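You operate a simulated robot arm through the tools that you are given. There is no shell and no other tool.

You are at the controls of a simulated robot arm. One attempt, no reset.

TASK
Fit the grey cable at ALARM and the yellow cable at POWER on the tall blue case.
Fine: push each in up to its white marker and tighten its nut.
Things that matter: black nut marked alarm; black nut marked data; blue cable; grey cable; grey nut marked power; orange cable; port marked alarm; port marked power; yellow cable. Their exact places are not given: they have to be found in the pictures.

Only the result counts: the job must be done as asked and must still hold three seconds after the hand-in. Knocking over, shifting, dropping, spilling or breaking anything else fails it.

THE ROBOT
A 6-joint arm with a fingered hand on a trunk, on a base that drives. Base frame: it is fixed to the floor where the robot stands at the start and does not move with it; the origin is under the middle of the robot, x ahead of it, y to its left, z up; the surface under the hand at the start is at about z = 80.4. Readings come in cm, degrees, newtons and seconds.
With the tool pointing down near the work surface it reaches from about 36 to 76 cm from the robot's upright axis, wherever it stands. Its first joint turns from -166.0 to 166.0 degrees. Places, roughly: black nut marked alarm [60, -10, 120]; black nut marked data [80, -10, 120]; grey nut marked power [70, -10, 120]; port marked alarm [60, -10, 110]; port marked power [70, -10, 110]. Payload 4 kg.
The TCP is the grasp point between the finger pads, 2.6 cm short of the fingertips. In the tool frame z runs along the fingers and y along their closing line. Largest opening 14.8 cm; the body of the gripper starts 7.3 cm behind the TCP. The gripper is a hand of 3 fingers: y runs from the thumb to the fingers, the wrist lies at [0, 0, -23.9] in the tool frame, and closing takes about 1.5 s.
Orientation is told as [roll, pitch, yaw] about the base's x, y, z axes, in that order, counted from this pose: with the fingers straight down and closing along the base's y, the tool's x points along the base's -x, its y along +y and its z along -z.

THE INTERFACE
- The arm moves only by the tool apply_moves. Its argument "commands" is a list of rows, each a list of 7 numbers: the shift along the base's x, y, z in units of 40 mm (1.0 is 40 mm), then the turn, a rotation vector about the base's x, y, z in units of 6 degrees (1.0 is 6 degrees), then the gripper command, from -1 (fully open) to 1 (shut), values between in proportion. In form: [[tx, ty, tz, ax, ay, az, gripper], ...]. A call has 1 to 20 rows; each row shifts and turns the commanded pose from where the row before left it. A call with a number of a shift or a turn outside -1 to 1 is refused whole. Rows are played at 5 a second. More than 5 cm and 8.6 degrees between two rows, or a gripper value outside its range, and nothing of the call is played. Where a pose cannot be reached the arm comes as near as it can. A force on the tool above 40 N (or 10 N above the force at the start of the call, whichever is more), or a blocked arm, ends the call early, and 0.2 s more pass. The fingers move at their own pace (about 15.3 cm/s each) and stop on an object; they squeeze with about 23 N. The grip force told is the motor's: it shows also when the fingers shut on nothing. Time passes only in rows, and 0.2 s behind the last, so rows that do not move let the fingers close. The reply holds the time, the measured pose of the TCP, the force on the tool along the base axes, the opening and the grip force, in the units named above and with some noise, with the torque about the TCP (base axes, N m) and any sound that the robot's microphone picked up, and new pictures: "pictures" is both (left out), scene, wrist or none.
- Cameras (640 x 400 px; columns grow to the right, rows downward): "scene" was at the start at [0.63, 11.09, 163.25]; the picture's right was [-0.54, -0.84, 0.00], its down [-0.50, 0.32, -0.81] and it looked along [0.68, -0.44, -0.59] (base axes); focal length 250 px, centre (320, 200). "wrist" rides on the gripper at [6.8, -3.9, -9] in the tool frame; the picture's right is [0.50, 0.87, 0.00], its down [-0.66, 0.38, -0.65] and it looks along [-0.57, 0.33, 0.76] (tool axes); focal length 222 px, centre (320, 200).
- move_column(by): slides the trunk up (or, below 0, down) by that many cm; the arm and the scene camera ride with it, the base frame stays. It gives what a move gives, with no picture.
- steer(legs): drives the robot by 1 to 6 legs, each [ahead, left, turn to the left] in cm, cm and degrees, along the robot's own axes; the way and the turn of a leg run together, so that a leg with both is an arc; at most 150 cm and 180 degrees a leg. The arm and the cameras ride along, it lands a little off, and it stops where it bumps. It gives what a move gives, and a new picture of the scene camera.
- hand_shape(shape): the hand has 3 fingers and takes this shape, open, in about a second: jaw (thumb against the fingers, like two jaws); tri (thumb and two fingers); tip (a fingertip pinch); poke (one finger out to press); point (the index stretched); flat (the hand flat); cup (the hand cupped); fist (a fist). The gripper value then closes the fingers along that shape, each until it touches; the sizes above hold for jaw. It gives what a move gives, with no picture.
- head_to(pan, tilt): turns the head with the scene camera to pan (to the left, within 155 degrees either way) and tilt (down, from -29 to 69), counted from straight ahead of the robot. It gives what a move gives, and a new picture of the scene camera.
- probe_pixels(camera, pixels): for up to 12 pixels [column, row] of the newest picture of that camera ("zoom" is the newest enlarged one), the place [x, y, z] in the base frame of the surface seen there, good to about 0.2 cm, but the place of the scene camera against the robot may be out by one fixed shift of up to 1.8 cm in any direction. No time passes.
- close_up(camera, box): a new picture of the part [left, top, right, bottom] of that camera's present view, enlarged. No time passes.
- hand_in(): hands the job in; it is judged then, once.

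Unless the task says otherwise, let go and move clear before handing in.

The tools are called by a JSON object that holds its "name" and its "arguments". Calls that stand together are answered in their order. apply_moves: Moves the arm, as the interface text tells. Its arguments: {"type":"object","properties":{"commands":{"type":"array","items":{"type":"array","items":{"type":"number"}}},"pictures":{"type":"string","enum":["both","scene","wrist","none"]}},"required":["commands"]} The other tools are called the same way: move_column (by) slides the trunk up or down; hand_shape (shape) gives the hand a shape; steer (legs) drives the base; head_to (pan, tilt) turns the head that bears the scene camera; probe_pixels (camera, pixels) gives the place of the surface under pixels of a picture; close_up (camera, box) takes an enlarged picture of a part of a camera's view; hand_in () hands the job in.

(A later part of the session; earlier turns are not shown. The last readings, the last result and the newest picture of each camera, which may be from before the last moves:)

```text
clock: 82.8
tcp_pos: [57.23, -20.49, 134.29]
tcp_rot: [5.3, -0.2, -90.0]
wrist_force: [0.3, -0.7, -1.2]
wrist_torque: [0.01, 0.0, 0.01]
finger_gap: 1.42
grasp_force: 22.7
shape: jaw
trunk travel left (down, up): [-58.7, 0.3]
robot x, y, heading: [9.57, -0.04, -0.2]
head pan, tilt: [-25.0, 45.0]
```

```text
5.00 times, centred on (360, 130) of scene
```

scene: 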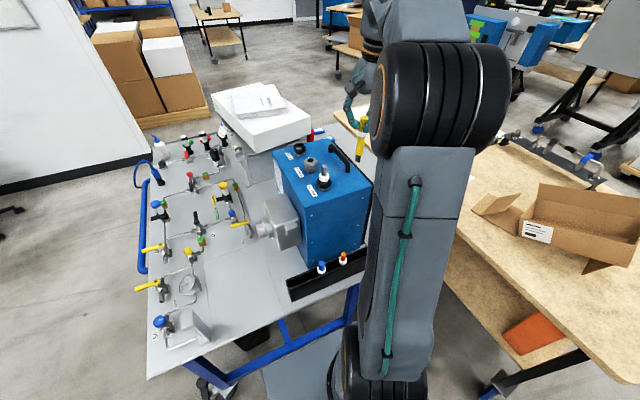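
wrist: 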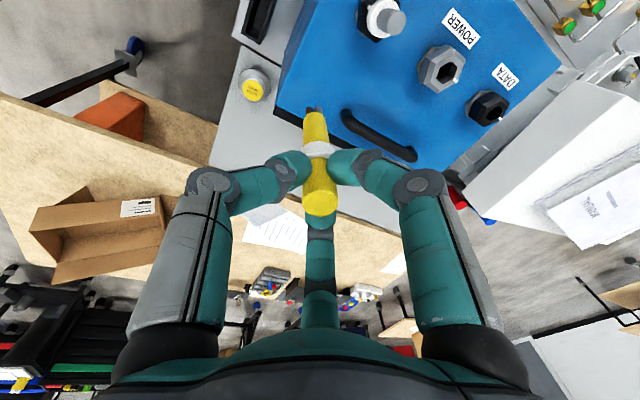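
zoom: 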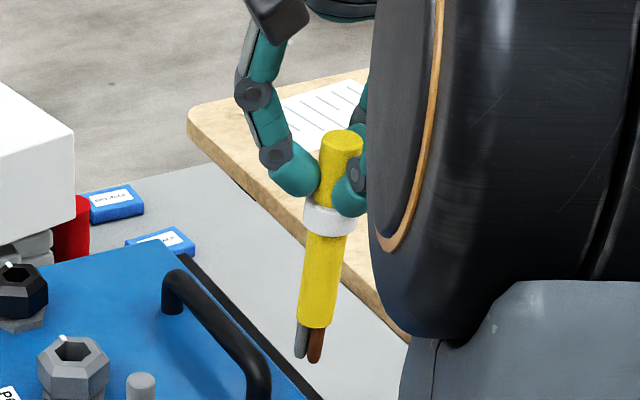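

The cable leans ~2.5° (lower end toward +x), so I'll take 2.5° out of the hand's lean. First the hole rim probes for POWER.

{"name": "close_up", "arguments": {"camera": "wrist", "box": [418, 45, 474, 90]}}

{"name": "probe_pixels", "arguments": {"camera": "zoom", "pixels": [[368, 132], [289, 363], [436, 193], [221, 307], [402, 160], [254, 338], [419, 250], [238, 246], [311, 158], [347, 334]]}}

```text
8.89 times, centred on (446, 68) of wrist
```

zoom: 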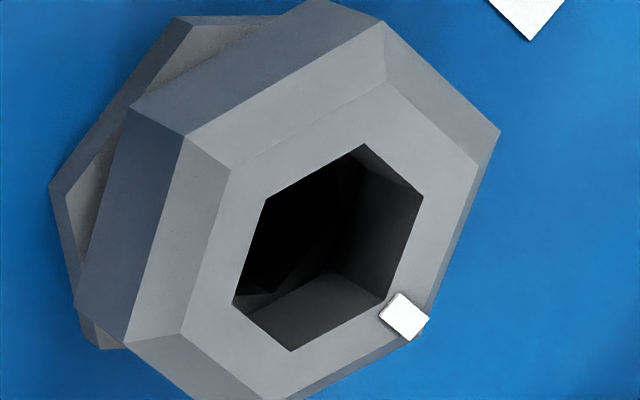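

```text
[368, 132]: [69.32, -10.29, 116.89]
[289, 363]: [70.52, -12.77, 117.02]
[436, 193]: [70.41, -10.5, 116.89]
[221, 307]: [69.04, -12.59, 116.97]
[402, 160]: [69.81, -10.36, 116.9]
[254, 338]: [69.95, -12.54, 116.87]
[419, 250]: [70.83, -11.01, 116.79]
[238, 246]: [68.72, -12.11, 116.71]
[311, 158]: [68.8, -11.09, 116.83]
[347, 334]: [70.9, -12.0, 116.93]
```

POWER centre re-measured at (69.83, −11.53), unchanged, so the case hasn't moved. Now straightening the cable by +2.5° about y and re-probing its centreline.

{"name": "apply_moves", "arguments": {"commands": [[0, 0, 0, 0, 0.417, 0, 1], [0, 0, 0, 0, 0, 0, 1], [0, 0, 0, 0, 0, 0, 1]], "pictures": "wrist"}}

{"name": "close_up", "arguments": {"camera": "wrist", "box": [288, 95, 352, 155]}}

{"name": "close_up", "arguments": {"camera": "scene", "box": [335, 110, 385, 170]}}

```text
clock: 83.6
tcp_pos: [57.25, -20.39, 134.56]
tcp_rot: [2.7, -0.1, -90.0]
wrist_force: [0.3, 0.1, -0.9]
wrist_torque: [0.02, 0.01, 0.01]
finger_gap: 1.39
grasp_force: 23.1
shape: jaw
trunk travel left (down, up): [-58.7, 0.3]
robot x, y, heading: [9.57, -0.02, 0.0]
head pan, tilt: [-25.0, 45.0]
```

wrist: 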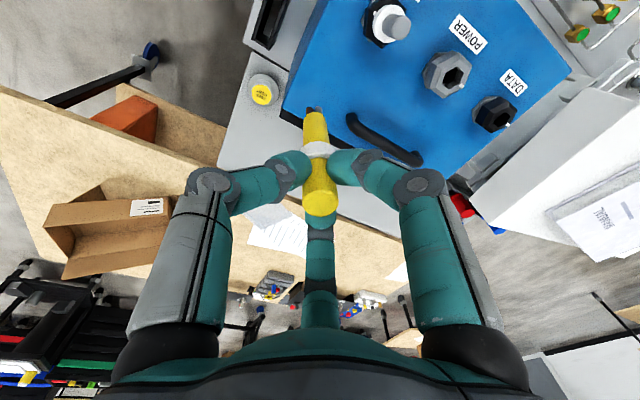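

```text
6.67 times, centred on (320, 125) of wrist
```

zoom: 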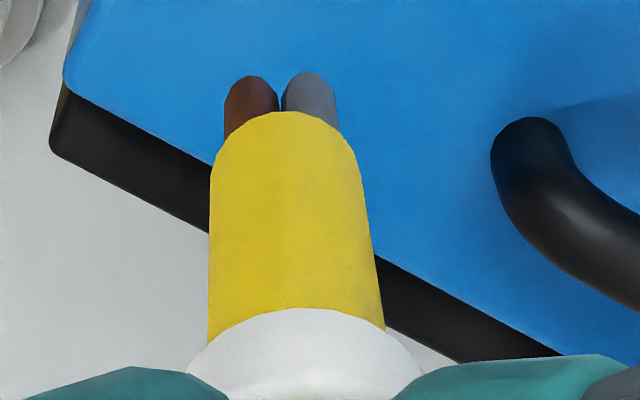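

```text
6.67 times, centred on (360, 140) of scene
```

zoom: 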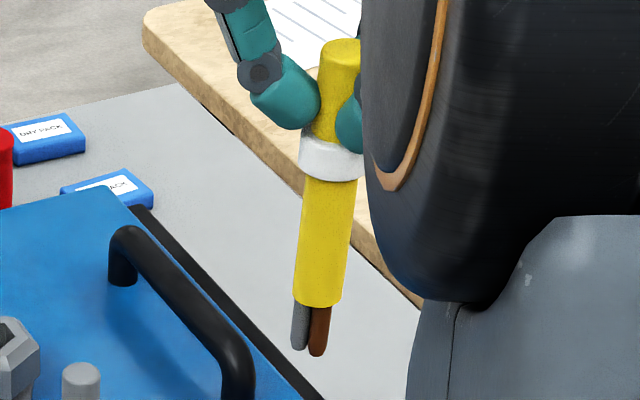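

Laterally it's now vertical in the wrist view; I'll average several probes at top and bottom of the jacket from the scene camera to check the other direction.

{"name": "probe_pixels", "arguments": {"camera": "zoom", "pixels": [[330, 188], [329, 194], [328, 200], [328, 206], [327, 212], [327, 218], [321, 268], [320, 274], [320, 280], [319, 286], [319, 292], [318, 298]]}}

{"name": "close_up", "arguments": {"camera": "wrist", "box": [288, 95, 352, 155]}}

{"name": "probe_pixels", "arguments": {"camera": "zoom", "pixels": [[295, 305], [295, 298], [294, 291], [294, 284], [293, 277], [293, 270], [286, 160], [286, 153], [285, 146], [285, 139], [284, 132], [284, 125]]}}

```text
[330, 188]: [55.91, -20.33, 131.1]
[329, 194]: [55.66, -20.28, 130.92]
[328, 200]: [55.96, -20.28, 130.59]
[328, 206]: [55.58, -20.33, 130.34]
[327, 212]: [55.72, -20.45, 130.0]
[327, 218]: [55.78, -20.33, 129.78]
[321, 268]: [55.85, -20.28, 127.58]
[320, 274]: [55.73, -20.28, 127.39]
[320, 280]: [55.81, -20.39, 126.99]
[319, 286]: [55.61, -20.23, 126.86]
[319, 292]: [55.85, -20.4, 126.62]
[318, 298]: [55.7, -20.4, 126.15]
```

```text
6.67 times, centred on (320, 125) of wrist
```

zoom: 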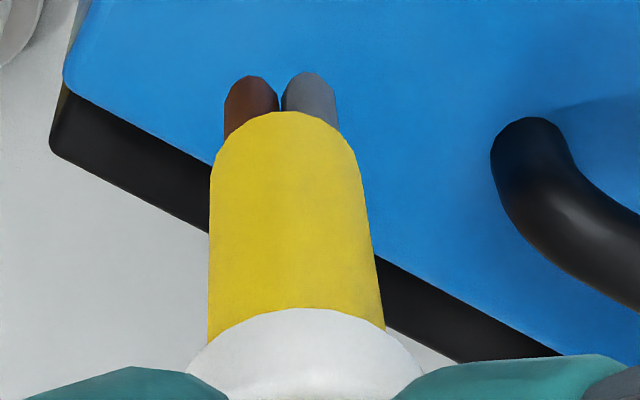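

```text
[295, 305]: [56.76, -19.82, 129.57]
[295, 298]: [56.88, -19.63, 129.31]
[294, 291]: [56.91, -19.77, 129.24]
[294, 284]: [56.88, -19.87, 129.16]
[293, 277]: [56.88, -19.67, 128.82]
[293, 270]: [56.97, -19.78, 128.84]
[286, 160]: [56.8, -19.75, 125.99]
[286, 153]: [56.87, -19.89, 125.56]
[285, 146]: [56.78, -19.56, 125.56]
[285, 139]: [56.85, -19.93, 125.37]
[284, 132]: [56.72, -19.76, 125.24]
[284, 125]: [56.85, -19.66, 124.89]
```

Both cameras agree the cable is vertical within ~1°. Carrying it above POWER at the same height.

{"name": "apply_moves", "arguments": {"commands": [[0.449, 0.321, 0, 0, 0, 0, 1], [0.449, 0.321, 0, 0, 0, 0, 1], [0.449, 0.321, 0, 0, 0, 0, 1], [0.449, 0.321, 0, 0, 0, 0, 1], [0.449, 0.321, 0, 0, 0, 0, 1], [0.449, 0.321, 0, 0, 0, 0, 1], [0.449, 0.321, 0, 0, 0, 0, 1], [0, 0, -0.3, 0, 0, 0, 1], [0, 0, -0.3, 0, 0, 0, 1], [0, 0, 0, 0, 0, 0, 1]], "pictures": "wrist"}}

{"name": "close_up", "arguments": {"camera": "wrist", "box": [272, 90, 368, 150]}}

```text
clock: 85.8
tcp_pos: [69.67, -11.73, 131.86]
tcp_rot: [2.7, -0.1, -89.9]
wrist_force: [-0.2, 0.1, 0.2]
wrist_torque: [0.02, 0.02, 0.01]
finger_gap: 1.39
grasp_force: 22.9
shape: jaw
trunk travel left (down, up): [-58.7, 0.3]
robot x, y, heading: [9.48, -0.33, 0.2]
head pan, tilt: [-25.0, 45.0]
```

wrist: 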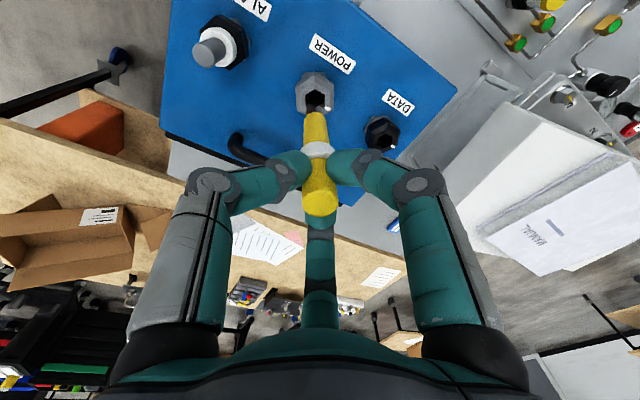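

```text
6.67 times, centred on (320, 120) of wrist
```

zoom: 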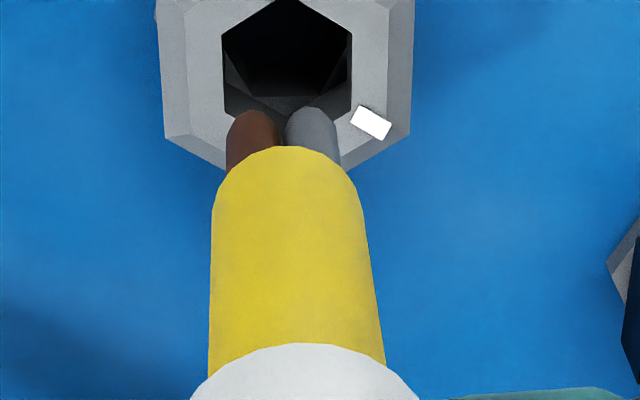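

The wires hang just over the POWER hole (hole centre x≈288 vs cable ≈286, extrapolated offset ~1.3 mm left). Small correction and lowering ~3.7 cm so the wires enter; then a close check.

{"name": "apply_moves", "arguments": {"commands": [[0.017, 0.036, -0.25, 0, 0, 0, 1], [0, 0, -0.25, 0, 0, 0, 1], [0, 0, -0.25, 0, 0, 0, 1], [0, 0, -0.15, 0, 0, 0, 1], [0, 0, 0, 0, 0, 0, 1]], "pictures": "wrist"}}

{"name": "close_up", "arguments": {"camera": "wrist", "box": [284, 95, 348, 135]}}

```text
clock: 87.0
tcp_pos: [69.8, -11.33, 128.47]
tcp_rot: [2.7, -0.1, -89.9]
wrist_force: [-0.4, 0.1, -0.2]
wrist_torque: [-0.03, -0.01, 0.0]
finger_gap: 1.4
grasp_force: 22.8
shape: jaw
trunk travel left (down, up): [-58.7, 0.3]
robot x, y, heading: [9.52, 0.01, -0.1]
head pan, tilt: [-25.0, 45.0]
```

wrist: 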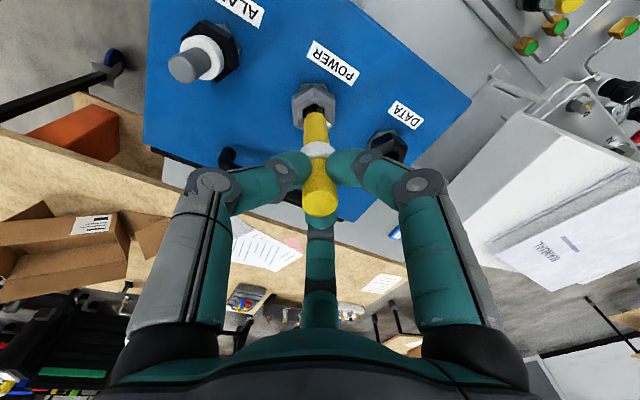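

```text
10.00 times, centred on (316, 115) of wrist
```

zoom: 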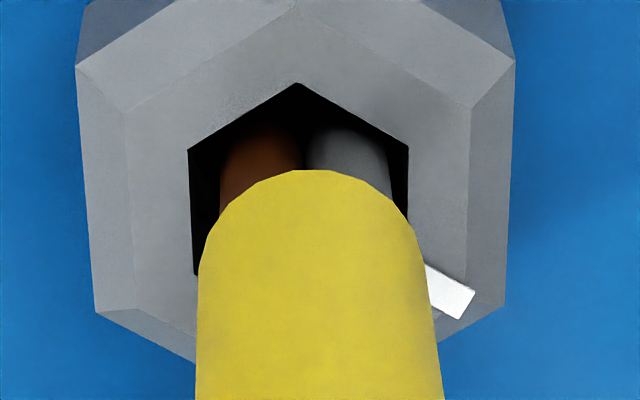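

Wires are inside the hole; cable axis (≈304) vs hole centre (≈299) is within ~0.4 mm. Tiny nudge and lowering slowly to let the jacket enter, watching forces.

{"name": "apply_moves", "arguments": {"commands": [[-0.008, -0.005, -0.06, 0, 0, 0, 1], [0, 0, -0.06, 0, 0, 0, 1], [0, 0, -0.06, 0, 0, 0, 1], [0, 0, -0.06, 0, 0, 0, 1], [0, 0, 0, 0, 0, 0, 1]], "pictures": "none"}}

{"name": "close_up", "arguments": {"camera": "wrist", "box": [284, 95, 348, 135]}}

```text
clock: 88.2
tcp_pos: [69.8, -11.45, 127.51]
tcp_rot: [2.7, -0.2, -90.0]
wrist_force: [0.3, 1.0, -0.8]
wrist_torque: [-0.04, 0.0, 0.01]
finger_gap: 1.41
grasp_force: 23.3
shape: jaw
trunk travel left (down, up): [-58.7, 0.3]
robot x, y, heading: [9.59, 0.09, -0.2]
head pan, tilt: [-25.0, 45.0]
```

```text
10.00 times, centred on (316, 115) of wrist
```

zoom: 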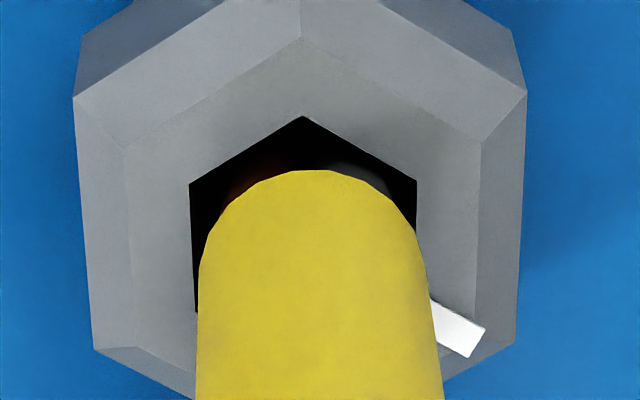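

The jacket end is at the rim, ~0.4 mm right of centre. Nudging left and continuing down gently.

{"name": "apply_moves", "arguments": {"commands": [[-0.01, -0.006, -0.03, 0, 0, 0, 1], [0, 0, -0.05, 0, 0, 0, 1], [0, 0, -0.05, 0, 0, 0, 1], [0, 0, -0.05, 0, 0, 0, 1], [0, 0, -0.05, 0, 0, 0, 1], [0, 0, 0, 0, 0, 0, 1]], "pictures": "none"}}

{"name": "close_up", "arguments": {"camera": "wrist", "box": [284, 95, 348, 135]}}

```text
clock: 89.6
tcp_pos: [69.7, -11.37, 126.56]
tcp_rot: [2.7, -0.2, -90.1]
wrist_force: [0.4, 0.0, -1.2]
wrist_torque: [-0.02, 0.03, 0.0]
finger_gap: 1.4
grasp_force: 22.8
shape: jaw
trunk travel left (down, up): [-58.7, 0.3]
robot x, y, heading: [9.48, -0.27, -0.0]
head pan, tilt: [-25.0, 45.0]
```

```text
10.00 times, centred on (316, 115) of wrist
```

zoom: 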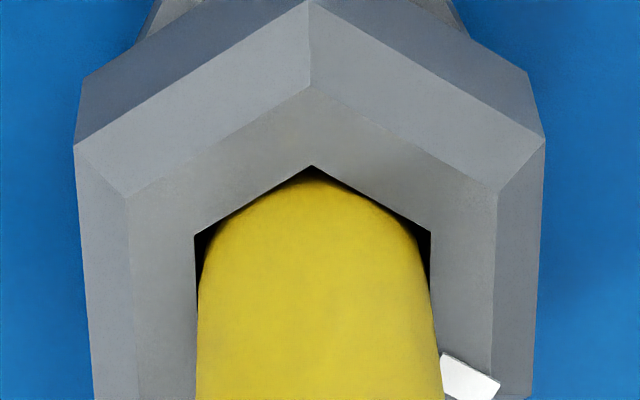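

The yellow jacket is now inside the hole, no force. Continuing down in small steps.

{"name": "apply_moves", "arguments": {"commands": [[0, 0, -0.08, 0, 0, 0, 1], [0, 0, -0.08, 0, 0, 0, 1], [0, 0, -0.08, 0, 0, 0, 1], [0, 0, -0.08, 0, 0, 0, 1], [0, 0, -0.08, 0, 0, 0, 1], [0, 0, -0.08, 0, 0, 0, 1], [0, 0, -0.08, 0, 0, 0, 1], [0, 0, 0, 0, 0, 0, 1]], "pictures": "none"}}

{"name": "close_up", "arguments": {"camera": "wrist", "box": [272, 90, 368, 150]}}

```text
clock: 91.4
tcp_pos: [69.96, -11.46, 124.3]
tcp_rot: [2.7, -0.1, -90.1]
wrist_force: [-0.3, 0.7, -0.9]
wrist_torque: [0.03, 0.0, 0.05]
finger_gap: 1.41
grasp_force: 23.6
shape: jaw
trunk travel left (down, up): [-58.7, 0.3]
robot x, y, heading: [9.24, -0.15, -0.2]
head pan, tilt: [-25.0, 45.0]
```

```text
6.67 times, centred on (320, 120) of wrist
```

zoom: 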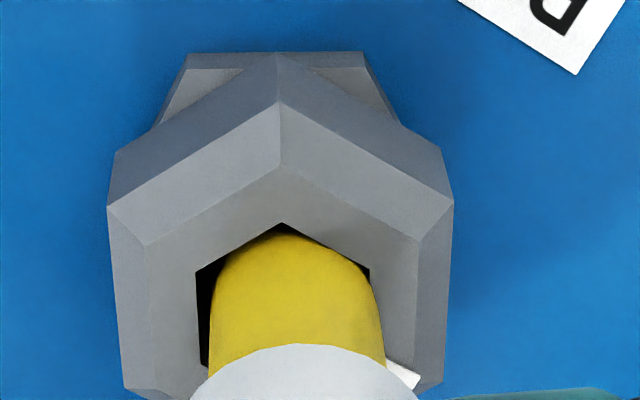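

Still no force; the cable drifted slightly right (gap 13 px on the left). Nudging left 0.6 mm and continuing to just above the collar contact.

{"name": "apply_moves", "arguments": {"commands": [[-0.013, -0.0075, -0.06, 0, 0, 0, 1], [0, 0, -0.08, 0, 0, 0, 1], [0, 0, -0.08, 0, 0, 0, 1], [0, 0, -0.08, 0, 0, 0, 1], [0, 0, -0.08, 0, 0, 0, 1], [0, 0, -0.08, 0, 0, 0, 1], [0, 0, -0.08, 0, 0, 0, 1], [0, 0, 0, 0, 0, 0, 1]], "pictures": "none"}}

{"name": "close_up", "arguments": {"camera": "wrist", "box": [272, 110, 368, 170]}}

```text
clock: 93.2
tcp_pos: [69.77, -11.56, 122.19]
tcp_rot: [2.7, -0.1, -90.0]
wrist_force: [-0.4, 0.2, -0.3]
wrist_torque: [0.0, 0.0, 0.0]
finger_gap: 1.43
grasp_force: 23.0
shape: jaw
trunk travel left (down, up): [-58.7, 0.3]
robot x, y, heading: [9.35, 0.06, -0.1]
head pan, tilt: [-25.0, 45.0]
```

```text
6.67 times, centred on (320, 140) of wrist
```

zoom: 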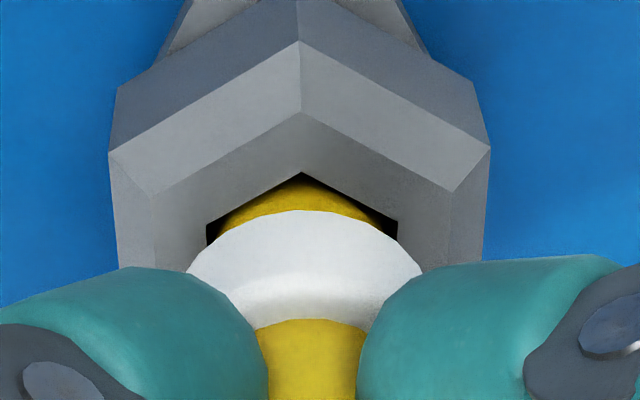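

Nicely centred, about 1 cm to go. Pressing on in 2 mm steps until the collar seats.

{"name": "apply_moves", "arguments": {"commands": [[0, 0, -0.05, 0, 0, 0, 1], [0, 0, -0.05, 0, 0, 0, 1], [0, 0, -0.05, 0, 0, 0, 1], [0, 0, -0.05, 0, 0, 0, 1], [0, 0, 0, 0, 0, 0, 1]], "pictures": "none"}}

{"name": "apply_moves", "arguments": {"commands": [[0, 0, -0.04, 0, 0, 0, 1], [0, 0, -0.04, 0, 0, 0, 1], [0, 0, 0, 0, 0, 0, 1]], "pictures": "none"}}

{"name": "close_up", "arguments": {"camera": "wrist", "box": [272, 110, 368, 170]}}

```text
clock: 94.4
tcp_pos: [69.91, -11.65, 121.47]
tcp_rot: [2.7, 0.0, -90.0]
wrist_force: [-0.4, 1.1, -0.9]
wrist_torque: [-0.01, -0.01, -0.03]
finger_gap: 1.43
grasp_force: 22.9
shape: jaw
trunk travel left (down, up): [-58.7, 0.3]
robot x, y, heading: [9.4, 0.54, 0.0]
head pan, tilt: [-25.0, 45.0]
```

```text
clock: 95.2
tcp_pos: [69.76, -11.61, 121.16]
tcp_rot: [2.8, -0.1, -90.0]
wrist_force: [0.0, 2.0, 4.7]
wrist_torque: [-0.04, 0.02, -0.01]
finger_gap: 1.38
grasp_force: 22.8
shape: jaw
trunk travel left (down, up): [-58.7, 0.3]
robot x, y, heading: [9.37, 0.1, -0.2]
head pan, tilt: [-25.0, 45.0]
```

```text
6.67 times, centred on (320, 140) of wrist
```

zoom: 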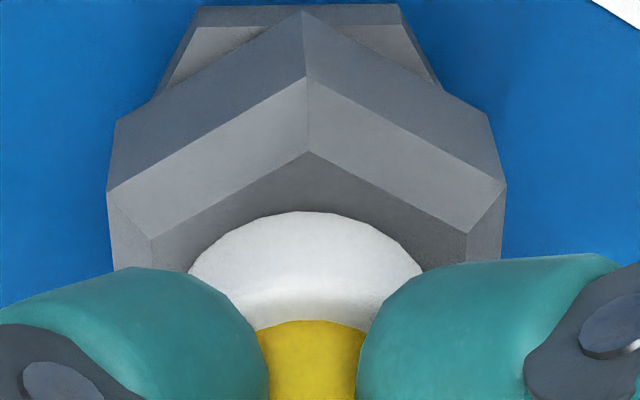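

Contact starts at 4.7 N at TCP z≈121.16. One more gentle press to seat the collar firmly.

{"name": "apply_moves", "arguments": {"commands": [[0, 0, -0.04, 0, 0, 0, 1], [0, 0, -0.03, 0, 0, 0, 1], [0, 0, 0, 0, 0, 0, 1]], "pictures": "wrist"}}

{"name": "close_up", "arguments": {"camera": "wrist", "box": [272, 110, 368, 170]}}

{"name": "close_up", "arguments": {"camera": "scene", "box": [270, 130, 350, 200]}}

```text
clock: 96.0
tcp_pos: [69.64, -11.43, 120.9]
tcp_rot: [2.8, -0.2, -90.1]
wrist_force: [0.1, -1.9, 22.2]
wrist_torque: [-0.11, -0.01, 0.01]
finger_gap: 1.49
grasp_force: 22.8
shape: jaw
trunk travel left (down, up): [-58.7, 0.3]
robot x, y, heading: [9.69, 0.12, 0.1]
head pan, tilt: [-25.0, 45.0]
```

wrist: 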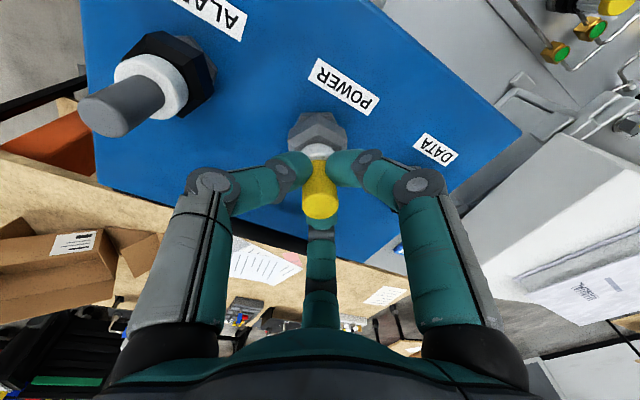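

```text
6.67 times, centred on (320, 140) of wrist
```

zoom: 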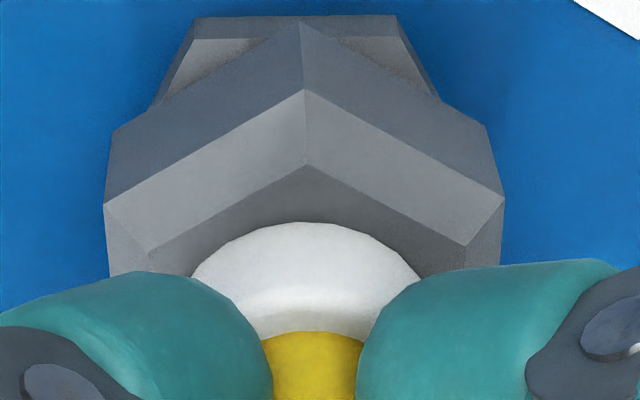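

```text
5.71 times, centred on (310, 165) of scene
```

zoom: 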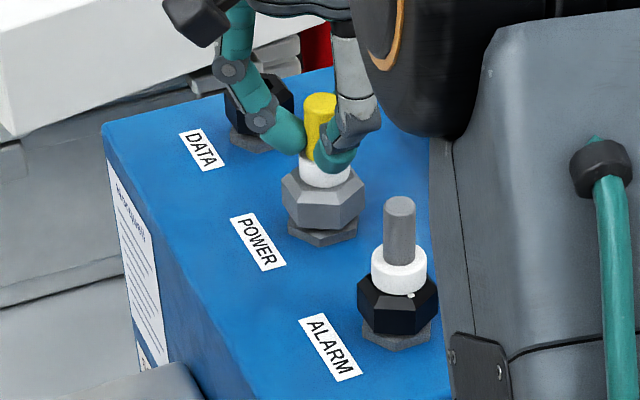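

Yellow is seated at 22 N with its collar on the POWER nut. Releasing, removing the remaining lean, and yawing +30° so the fingers face the nut's flats.

{"name": "apply_moves", "arguments": {"commands": [[0, 0, 0.02, 0, 0, 0, 0.5], [0, 0, 0, 0, 0, 0, 0.12], [0, 0, 0, 0, 0, 0, 0.12], [0, 0, 0, 0, 0, 0, 0.12], [0, 0, 0.1, 0, 0.45, 0, 0.12], [0, 0, 0.1, 0, 0, 1, 0.12], [0, 0, 0, 0, 0, 1, 0.12], [0, 0, 0, 0, 0, 1, 0.12], [0, 0, 0, 0, 0, 1, 0.12], [0, 0, 0, 0, 0, 1, 0.12], [0, 0, 0, 0, 0, 0, 0.12]], "pictures": "both"}}

{"name": "close_up", "arguments": {"camera": "wrist", "box": [224, 90, 416, 210]}}

{"name": "close_up", "arguments": {"camera": "scene", "box": [270, 130, 350, 200]}}

```text
clock: 98.4
tcp_pos: [69.67, -11.57, 121.48]
tcp_rot: [0.0, -0.1, -59.8]
wrist_force: [-0.2, 0.0, -0.2]
wrist_torque: [0.02, -0.05, 0.02]
finger_gap: 6.47
grasp_force: 0.1
shape: jaw
trunk travel left (down, up): [-58.7, 0.3]
robot x, y, heading: [9.41, 0.05, 0.3]
head pan, tilt: [-25.0, 45.0]
```

scene: 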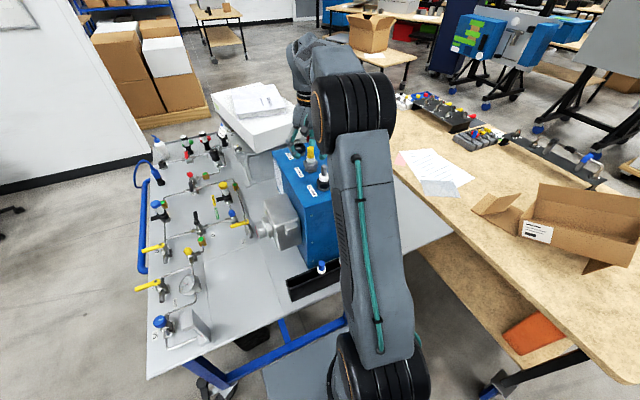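
wrist: 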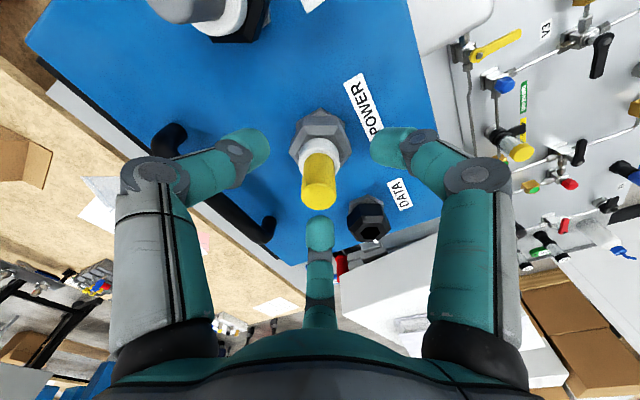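

```text
3.33 times, centred on (320, 150) of wrist
```

zoom: 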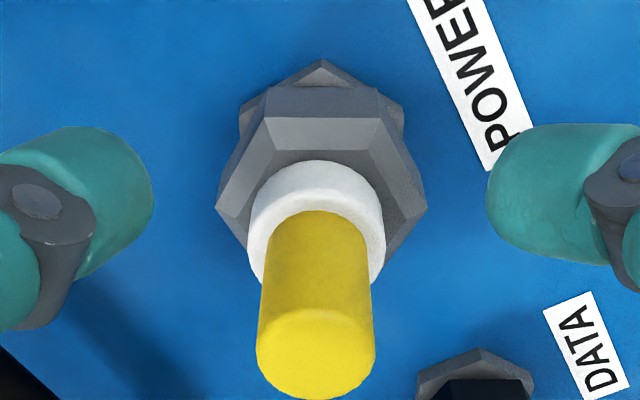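

```text
5.71 times, centred on (310, 165) of scene
```

zoom: 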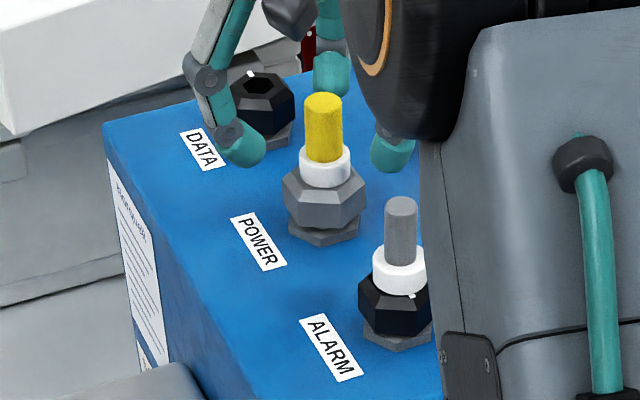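

Yellow stays upright and the nut flat faces the camera. Lowering the open fingers around the POWER nut and closing.

{"name": "apply_moves", "arguments": {"commands": [[0.03, 0.005, -0.3, 0, 0, 0, 0.12], [0, 0, -0.3, 0, 0, 0, 0.12], [0, 0, -0.3, 0, 0, 0, 0.12], [0, 0, -0.1, 0, 0, 0, 0.12], [0, 0, 0, 0, 0, 0, 0.12], [0, 0, 0, 0, 0, 0, 0.12]], "pictures": "wrist"}}

{"name": "close_up", "arguments": {"camera": "wrist", "box": [224, 90, 416, 210]}}

```text
clock: 99.8
tcp_pos: [70.0, -11.34, 117.45]
tcp_rot: [0.0, -0.1, -60.0]
wrist_force: [-0.3, 0.6, -0.7]
wrist_torque: [0.06, 0.0, -0.02]
finger_gap: 6.48
grasp_force: 0.0
shape: jaw
trunk travel left (down, up): [-58.7, 0.3]
robot x, y, heading: [9.76, 0.31, 0.1]
head pan, tilt: [-25.0, 45.0]
```

wrist: 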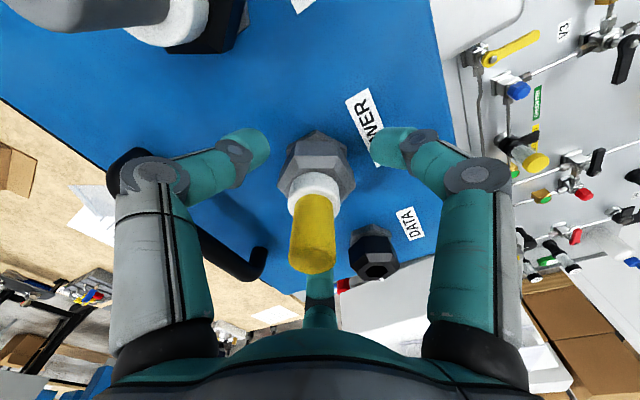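

```text
3.33 times, centred on (320, 150) of wrist
```

zoom: 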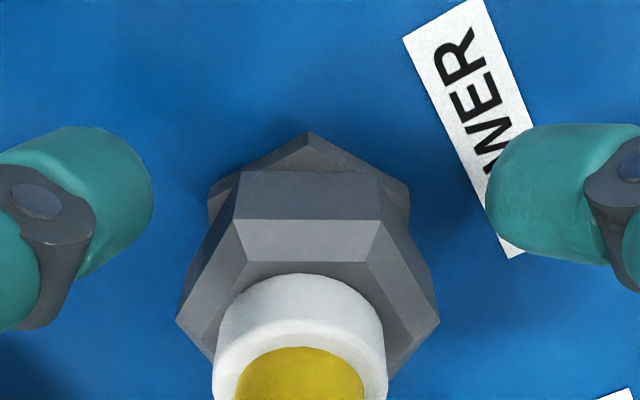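

The nut is ~2 mm left of the hand axis (308 vs 320), matching the TCP reading (70.0,−11.34). Centring by (−0.15,−0.2) cm and closing.

{"name": "apply_moves", "arguments": {"commands": [[-0.036, -0.05, 0, 0, 0, 0, 0.12], [0, 0, 0, 0, 0, 0, 0.12], [0, 0, 0, 0, 0, 0, 1], [0, 0, 0, 0, 0, 0, 1], [0, 0, 0, 0, 0, 0, 1], [0, 0, 0, 0, 0, 0, 1], [0, 0, 0, 0, 0, 0, 1], [0, 0, 0, 0, 0, 0, 1]], "pictures": "wrist"}}

{"name": "close_up", "arguments": {"camera": "wrist", "box": [224, 90, 416, 210]}}

```text
clock: 101.6
tcp_pos: [69.69, -11.57, 117.33]
tcp_rot: [-0.1, 0.0, -60.0]
wrist_force: [-1.1, 0.1, -2.4]
wrist_torque: [0.0, 0.01, 0.01]
finger_gap: 3.41
grasp_force: 22.7
shape: jaw
trunk travel left (down, up): [-58.7, 0.3]
robot x, y, heading: [9.63, 0.44, 0.0]
head pan, tilt: [-25.0, 45.0]
```

wrist: 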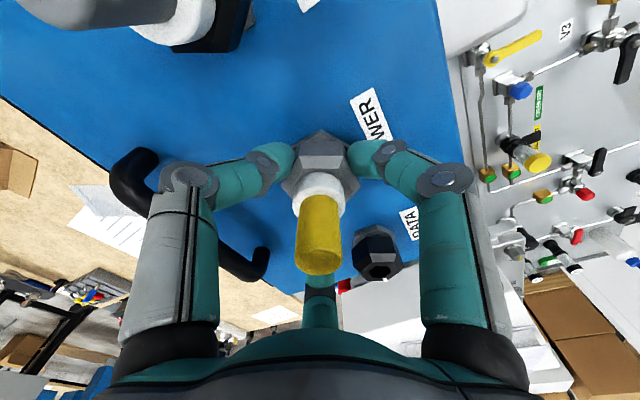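

```text
3.33 times, centred on (320, 150) of wrist
```

zoom: 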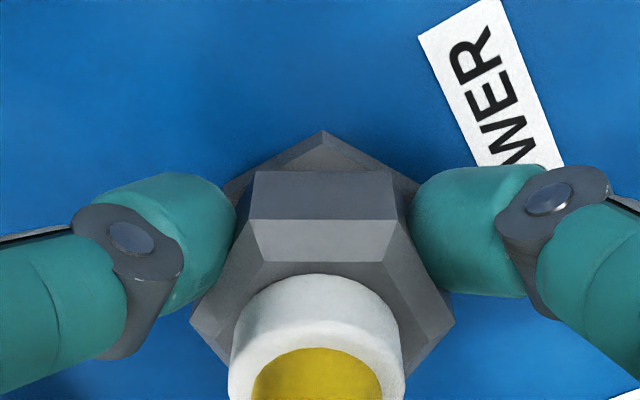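

POWER nut gripped squarely. Turning clockwise 30° first, to check it screws down as ALARM did.

{"name": "apply_moves", "arguments": {"commands": [[0, 0, 0, 0, 0, -1, 1], [0, 0, 0, 0, 0, -1, 1], [0, 0, 0, 0, 0, -1, 1], [0, 0, 0, 0, 0, -1, 1], [0, 0, 0, 0, 0, -1, 1], [0, 0, 0, 0, 0, 0, 1]], "pictures": "none"}}

{"name": "close_up", "arguments": {"camera": "wrist", "box": [224, 90, 416, 210]}}

```text
clock: 103.0
tcp_pos: [69.89, -11.64, 117.57]
tcp_rot: [-0.1, -0.1, -90.1]
wrist_force: [-3.7, 2.7, -9.8]
wrist_torque: [0.05, 0.07, 0.01]
finger_gap: 3.41
grasp_force: 22.8
shape: jaw
trunk travel left (down, up): [-58.7, 0.3]
robot x, y, heading: [9.62, -0.34, 0.1]
head pan, tilt: [-25.0, 45.0]
```

```text
3.33 times, centred on (320, 150) of wrist
```

zoom: 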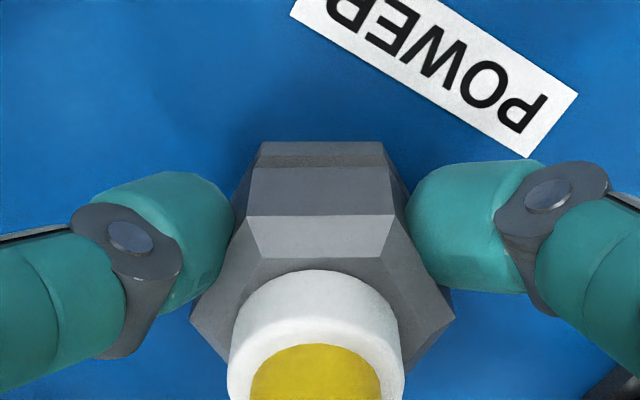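

The nut follows and pulls downward (−9.8 N) — right-hand thread. Continuing 60° while following it down.

{"name": "apply_moves", "arguments": {"commands": [[0, 0, -0.012, 0, 0, -1, 1], [0, 0, -0.008, 0, 0, -1, 1], [0, 0, -0.006, 0, 0, -1, 1], [0, 0, -0.004, 0, 0, -1, 1], [0, 0, -0.004, 0, 0, -1, 1], [0, 0, -0.004, 0, 0, -1, 1], [0, 0, -0.004, 0, 0, -1, 1], [0, 0, -0.004, 0, 0, -1, 1], [0, 0, -0.004, 0, 0, -1, 1], [0, 0, -0.004, 0, 0, -1, 1], [0, 0, 0, 0, 0, 0, 1]], "pictures": "none"}}

{"name": "close_up", "arguments": {"camera": "wrist", "box": [224, 90, 416, 210]}}

```text
clock: 105.4
tcp_pos: [69.8, -11.71, 117.5]
tcp_rot: [0.0, -0.1, -150.1]
wrist_force: [-3.8, 5.5, -2.9]
wrist_torque: [0.21, 0.12, 0.0]
finger_gap: 3.42
grasp_force: 22.9
shape: jaw
trunk travel left (down, up): [-58.7, 0.3]
robot x, y, heading: [9.39, -0.14, 0.1]
head pan, tilt: [-25.0, 45.0]
```

```text
3.33 times, centred on (320, 150) of wrist
```

zoom: 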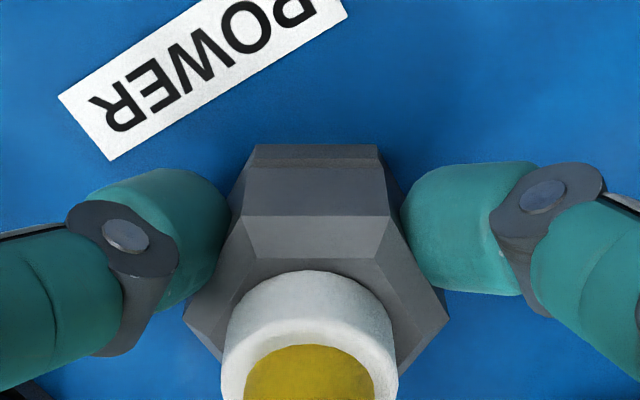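

Turned 90° with the nut following. Correcting the slight off-centre load and turning another 60°.

{"name": "apply_moves", "arguments": {"commands": [[-0.015, 0.03, -0.004, 0, 0, -1, 1], [0, 0, -0.004, 0, 0, -1, 1], [0, 0, -0.004, 0, 0, -1, 1], [0, 0, -0.004, 0, 0, -1, 1], [0, 0, -0.004, 0, 0, -1, 1], [0, 0, -0.004, 0, 0, -1, 1], [0, 0, -0.004, 0, 0, -1, 1], [0, 0, -0.004, 0, 0, -1, 1], [0, 0, -0.004, 0, 0, -1, 1], [0, 0, -0.004, 0, 0, -1, 1], [0, 0, 0, 0, 0, 0, 1]], "pictures": "none"}}

{"name": "close_up", "arguments": {"camera": "wrist", "box": [224, 90, 416, 210]}}

```text
clock: 107.8
tcp_pos: [69.65, -11.56, 117.24]
tcp_rot: [0.0, -0.2, 149.9]
wrist_force: [3.1, 2.8, 2.6]
wrist_torque: [0.08, -0.09, 0.02]
finger_gap: 3.38
grasp_force: 22.8
shape: jaw
trunk travel left (down, up): [-58.7, 0.3]
robot x, y, heading: [9.45, 0.4, -0.3]
head pan, tilt: [-25.0, 45.0]
```

```text
3.33 times, centred on (320, 150) of wrist
```

zoom: 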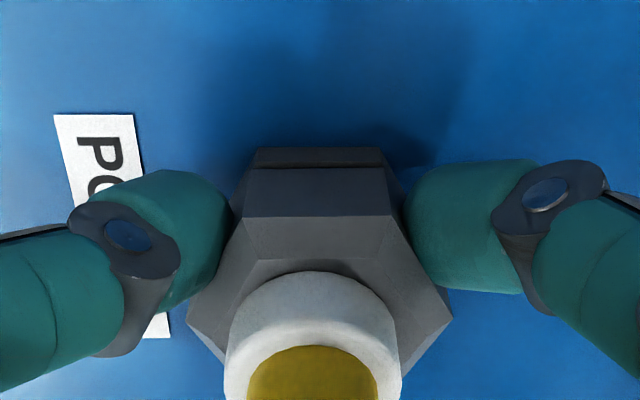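

150° turned. ALARM stopped near 180°, so now smaller chunks: 24° and read torque.

{"name": "apply_moves", "arguments": {"commands": [[0.008, 0.008, 0, 0, 0, -1, 1], [0, 0, 0, 0, 0, -1, 1], [0, 0, 0, 0, 0, -1, 1], [0, 0, 0, 0, 0, -1, 1], [0, 0, 0, 0, 0, 0, 1]], "pictures": "none"}}

{"name": "close_up", "arguments": {"camera": "wrist", "box": [224, 90, 416, 210]}}

```text
clock: 109.0
tcp_pos: [69.75, -11.48, 117.26]
tcp_rot: [0.0, -0.1, 125.9]
wrist_force: [2.7, 0.0, 5.7]
wrist_torque: [0.01, -0.11, 0.05]
finger_gap: 3.36
grasp_force: 23.2
shape: jaw
trunk travel left (down, up): [-58.7, 0.3]
robot x, y, heading: [9.38, 0.35, 0.2]
head pan, tilt: [-25.0, 45.0]
```

```text
3.33 times, centred on (320, 150) of wrist
```

zoom: 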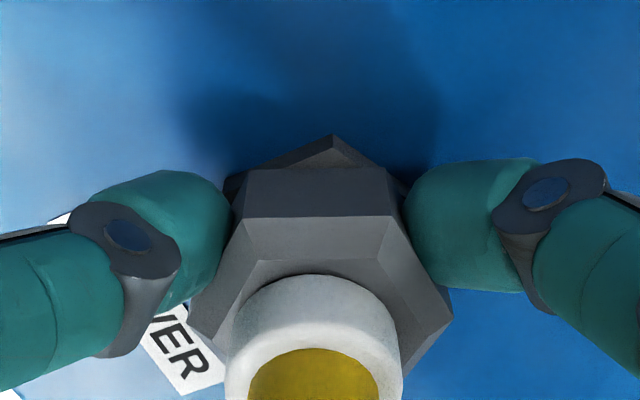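

174° turned, torque still low. Two more 6° steps.

{"name": "apply_moves", "arguments": {"commands": [[0, 0, 0.005, 0, 0, -1, 1], [0, 0, 0, 0, 0, -1, 1], [0, 0, 0, 0, 0, 0, 1]], "pictures": "none"}}

{"name": "close_up", "arguments": {"camera": "wrist", "box": [224, 90, 416, 210]}}

```text
clock: 109.8
tcp_pos: [69.72, -11.45, 117.21]
tcp_rot: [0.0, -0.2, 113.9]
wrist_force: [-0.1, 3.4, 4.4]
wrist_torque: [0.02, -0.1, 0.26]
finger_gap: 3.38
grasp_force: 22.7
shape: jaw
trunk travel left (down, up): [-58.7, 0.3]
robot x, y, heading: [9.65, 0.05, 0.1]
head pan, tilt: [-25.0, 45.0]
```

```text
3.33 times, centred on (320, 150) of wrist
```

zoom: 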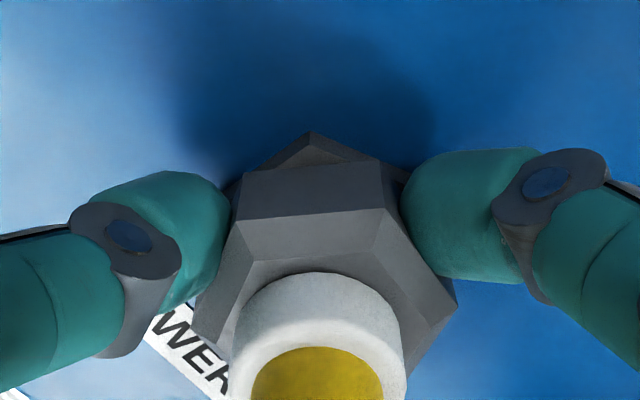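

Torque has risen to 0.26 N·m and the nut lags: it's reaching its stop at ~180°. Another 12° to snug it as with ALARM.

{"name": "apply_moves", "arguments": {"commands": [[0, 0, 0, 0, 0, -1, 1], [0, 0, 0, 0, 0, 0, 1]], "pictures": "none"}}

{"name": "apply_moves", "arguments": {"commands": [[0, 0, 0, 0, 0, -1, 1], [0, 0, 0, 0, 0, 0, 1]], "pictures": "none"}}

{"name": "close_up", "arguments": {"camera": "wrist", "box": [224, 90, 416, 210]}}

```text
clock: 110.4
tcp_pos: [69.76, -11.33, 117.22]
tcp_rot: [-0.1, -0.1, 108.0]
wrist_force: [-1.3, 11.0, 1.9]
wrist_torque: [0.14, -0.08, 0.46]
finger_gap: 3.38
grasp_force: 22.9
shape: jaw
trunk travel left (down, up): [-58.7, 0.3]
robot x, y, heading: [9.75, 0.31, 0.1]
head pan, tilt: [-25.0, 45.0]
```

```text
clock: 111.0
tcp_pos: [69.73, -11.29, 117.25]
tcp_rot: [0.1, -0.1, 101.9]
wrist_force: [-1.4, 15.9, -2.2]
wrist_torque: [0.26, -0.08, 0.65]
finger_gap: 3.35
grasp_force: 23.1
shape: jaw
trunk travel left (down, up): [-58.7, 0.3]
robot x, y, heading: [9.51, 0.04, -0.3]
head pan, tilt: [-25.0, 45.0]
```

```text
3.33 times, centred on (320, 150) of wrist
```

zoom: 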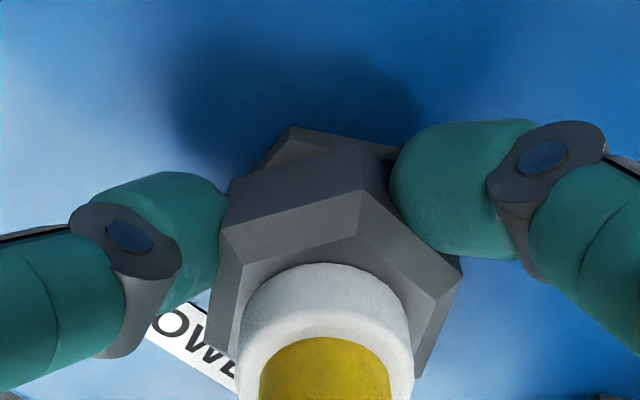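

0.65 N·m with the nut rigid. ALARM saw up to 0.9 N·m, so I'll give this one another 6–12° for the same tightness.

{"name": "apply_moves", "arguments": {"commands": [[0, 0, 0, 0, 0, -1, 1], [0, 0, 0, 0, 0, 0, 1]], "pictures": "none"}}

{"name": "apply_moves", "arguments": {"commands": [[0, 0, 0, 0, 0, -1, 1], [0, 0, 0, 0, 0, 0, 1]], "pictures": "none"}}

{"name": "close_up", "arguments": {"camera": "wrist", "box": [224, 90, 416, 210]}}

```text
clock: 111.6
tcp_pos: [69.65, -11.12, 117.28]
tcp_rot: [0.0, -0.1, 96.0]
wrist_force: [1.9, 23.3, -3.8]
wrist_torque: [0.38, -0.19, 0.86]
finger_gap: 3.33
grasp_force: 23.5
shape: jaw
trunk travel left (down, up): [-58.7, 0.3]
robot x, y, heading: [9.74, -0.08, -0.1]
head pan, tilt: [-25.0, 45.0]
```

```text
clock: 112.2
tcp_pos: [69.85, -11.06, 117.18]
tcp_rot: [0.0, -0.1, 90.0]
wrist_force: [3.0, 30.9, -1.2]
wrist_torque: [0.5, -0.28, 1.11]
finger_gap: 3.29
grasp_force: 23.2
shape: jaw
trunk travel left (down, up): [-58.7, 0.3]
robot x, y, heading: [9.69, 0.05, -0.1]
head pan, tilt: [-25.0, 45.0]
```

```text
3.33 times, centred on (320, 150) of wrist
```

zoom: 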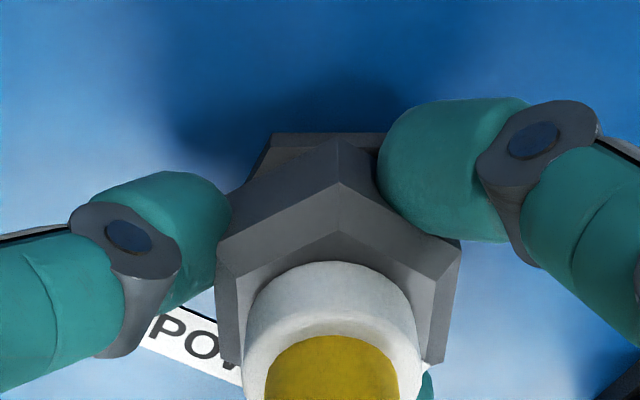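

POWER is tight (1.1 N·m, no motion). Easing back 24°, opening and rising clear.

{"name": "apply_moves", "arguments": {"commands": [[0, 0, 0, 0, 0, 1, 1], [0, 0, 0, 0, 0, 1, 1], [0, 0, 0, 0, 0, 1, 1], [0, 0, 0, 0, 0, 1, 1], [0, 0, 0, 0, 0, 0, 0.12], [0, 0, 0, 0, 0, 0, 0.12], [0, 0, 0, 0, 0, 0, 0.12], [0, 0, 0.4, 0, 0, 0, 0.12], [0, 0, 0.5, 0, 0, 0, 0.12], [0, 0, 0.5, 0, 0, 0, 0.12], [0, 0, 0.5, 0, 0, 0, 0.12], [0, 0, 0.5, 0, 0, 0, 0.12], [0, 0, 0.4, 0, 0, 0, 0.12], [0, 0, 0, 0, 0, 0, 0.12]], "pictures": "both"}}

{"name": "close_up", "arguments": {"camera": "scene", "box": [270, 130, 350, 200]}}

{"name": "close_up", "arguments": {"camera": "wrist", "box": [240, 20, 420, 180]}}

```text
clock: 115.2
tcp_pos: [69.83, -11.27, 128.19]
tcp_rot: [0.0, -0.1, 114.1]
wrist_force: [0.7, 0.8, 0.1]
wrist_torque: [0.0, -0.02, 0.0]
finger_gap: 6.47
grasp_force: 0.0
shape: jaw
trunk travel left (down, up): [-58.7, 0.3]
robot x, y, heading: [9.17, 0.05, -0.1]
head pan, tilt: [-25.0, 45.0]
```

scene: 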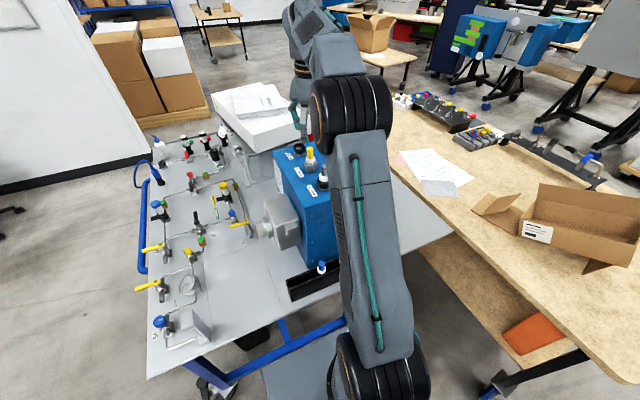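
wrist: 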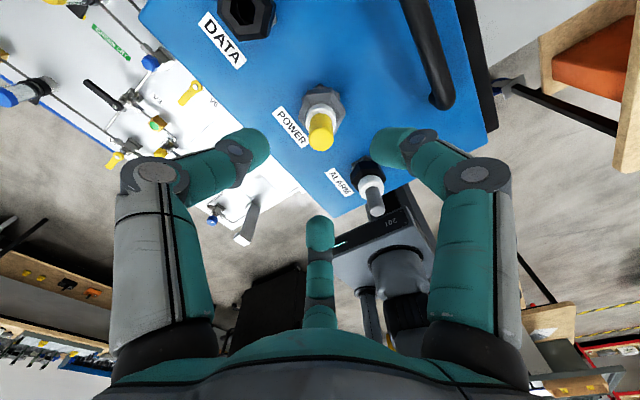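

```text
5.71 times, centred on (310, 165) of scene
```

zoom: 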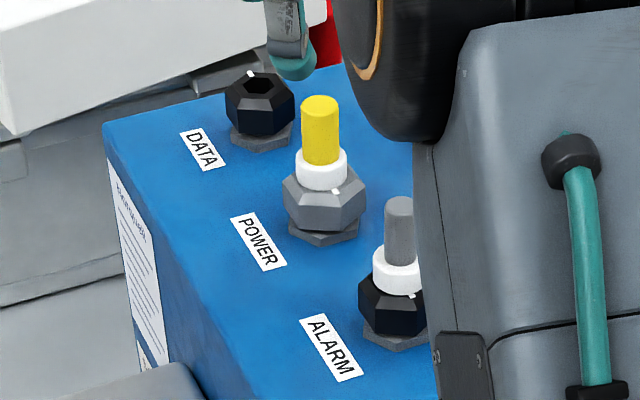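

```text
2.50 times, centred on (330, 100) of wrist
```

zoom: 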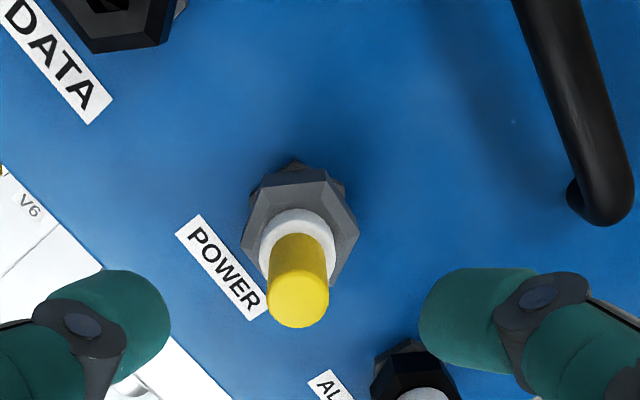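

Both marks now face the robot and both collars sit at their nuts. I retreat the hand upward and back toward the robot, then inspect everything.

{"name": "apply_moves", "arguments": {"commands": [[-0.1, 0, 0.4, 0, 0, 0, 0.12], [-0.5, 0, 0.4, 0, 0, 0, 0.12], [-0.6, -0.2, 0.2, 0, 0, 0, 0.12], [-0.6, -0.5, 0, 0, 0, 0, 0.12], [-0.6, -0.5, 0, 0, 0, 0, 0.12], [-0.6, -0.5, 0, 0, 0, 0, 0.12], [-0.6, -0.5, 0, 0, 0, 0, 0.12], [-0.5, -0.5, 0, 0, 0, 0, 0.12], [0, 0, 0, 0, 0, 0, 0.12]], "pictures": "both"}}

{"name": "head_to", "arguments": {"pan": -18, "tilt": 42}}

```text
clock: 117.2
tcp_pos: [53.22, -22.22, 132.19]
tcp_rot: [0.0, 0.0, 113.9]
wrist_force: [0.2, 1.1, -0.3]
wrist_torque: [0.0, 0.02, 0.01]
finger_gap: 6.49
grasp_force: 0.0
shape: jaw
trunk travel left (down, up): [-58.7, 0.3]
robot x, y, heading: [9.67, 0.06, 0.0]
head pan, tilt: [-25.0, 45.0]
```

scene: 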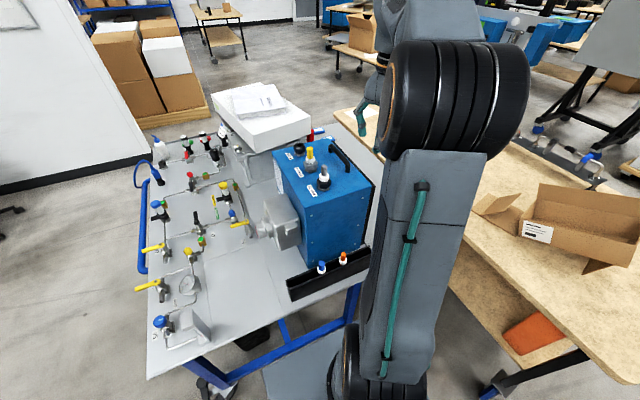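
wrist: 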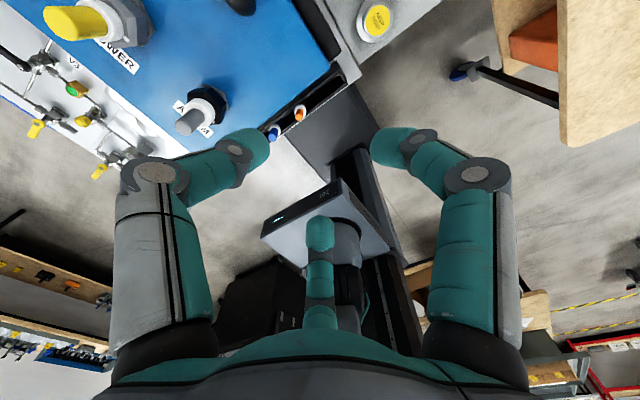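

```text
clock: 117.8
tcp_pos: [53.39, -22.3, 132.26]
tcp_rot: [0.1, -0.2, 114.0]
wrist_force: [0.7, -0.3, 0.1]
wrist_torque: [0.03, 0.02, -0.02]
finger_gap: 6.45
grasp_force: 0.0
shape: jaw
trunk travel left (down, up): [-58.7, 0.3]
robot x, y, heading: [9.59, -0.1, -0.3]
head pan, tilt: [-18.0, 42.0]
```

scene: 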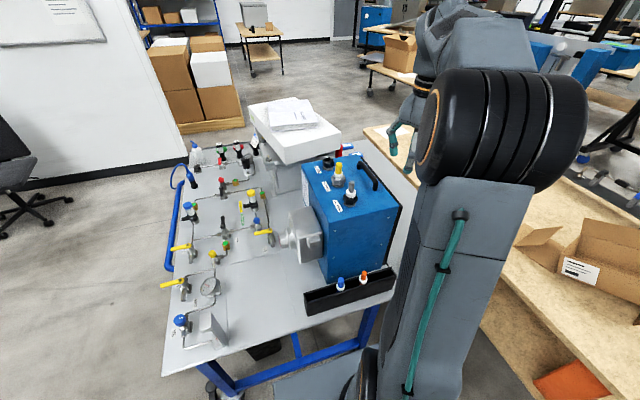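

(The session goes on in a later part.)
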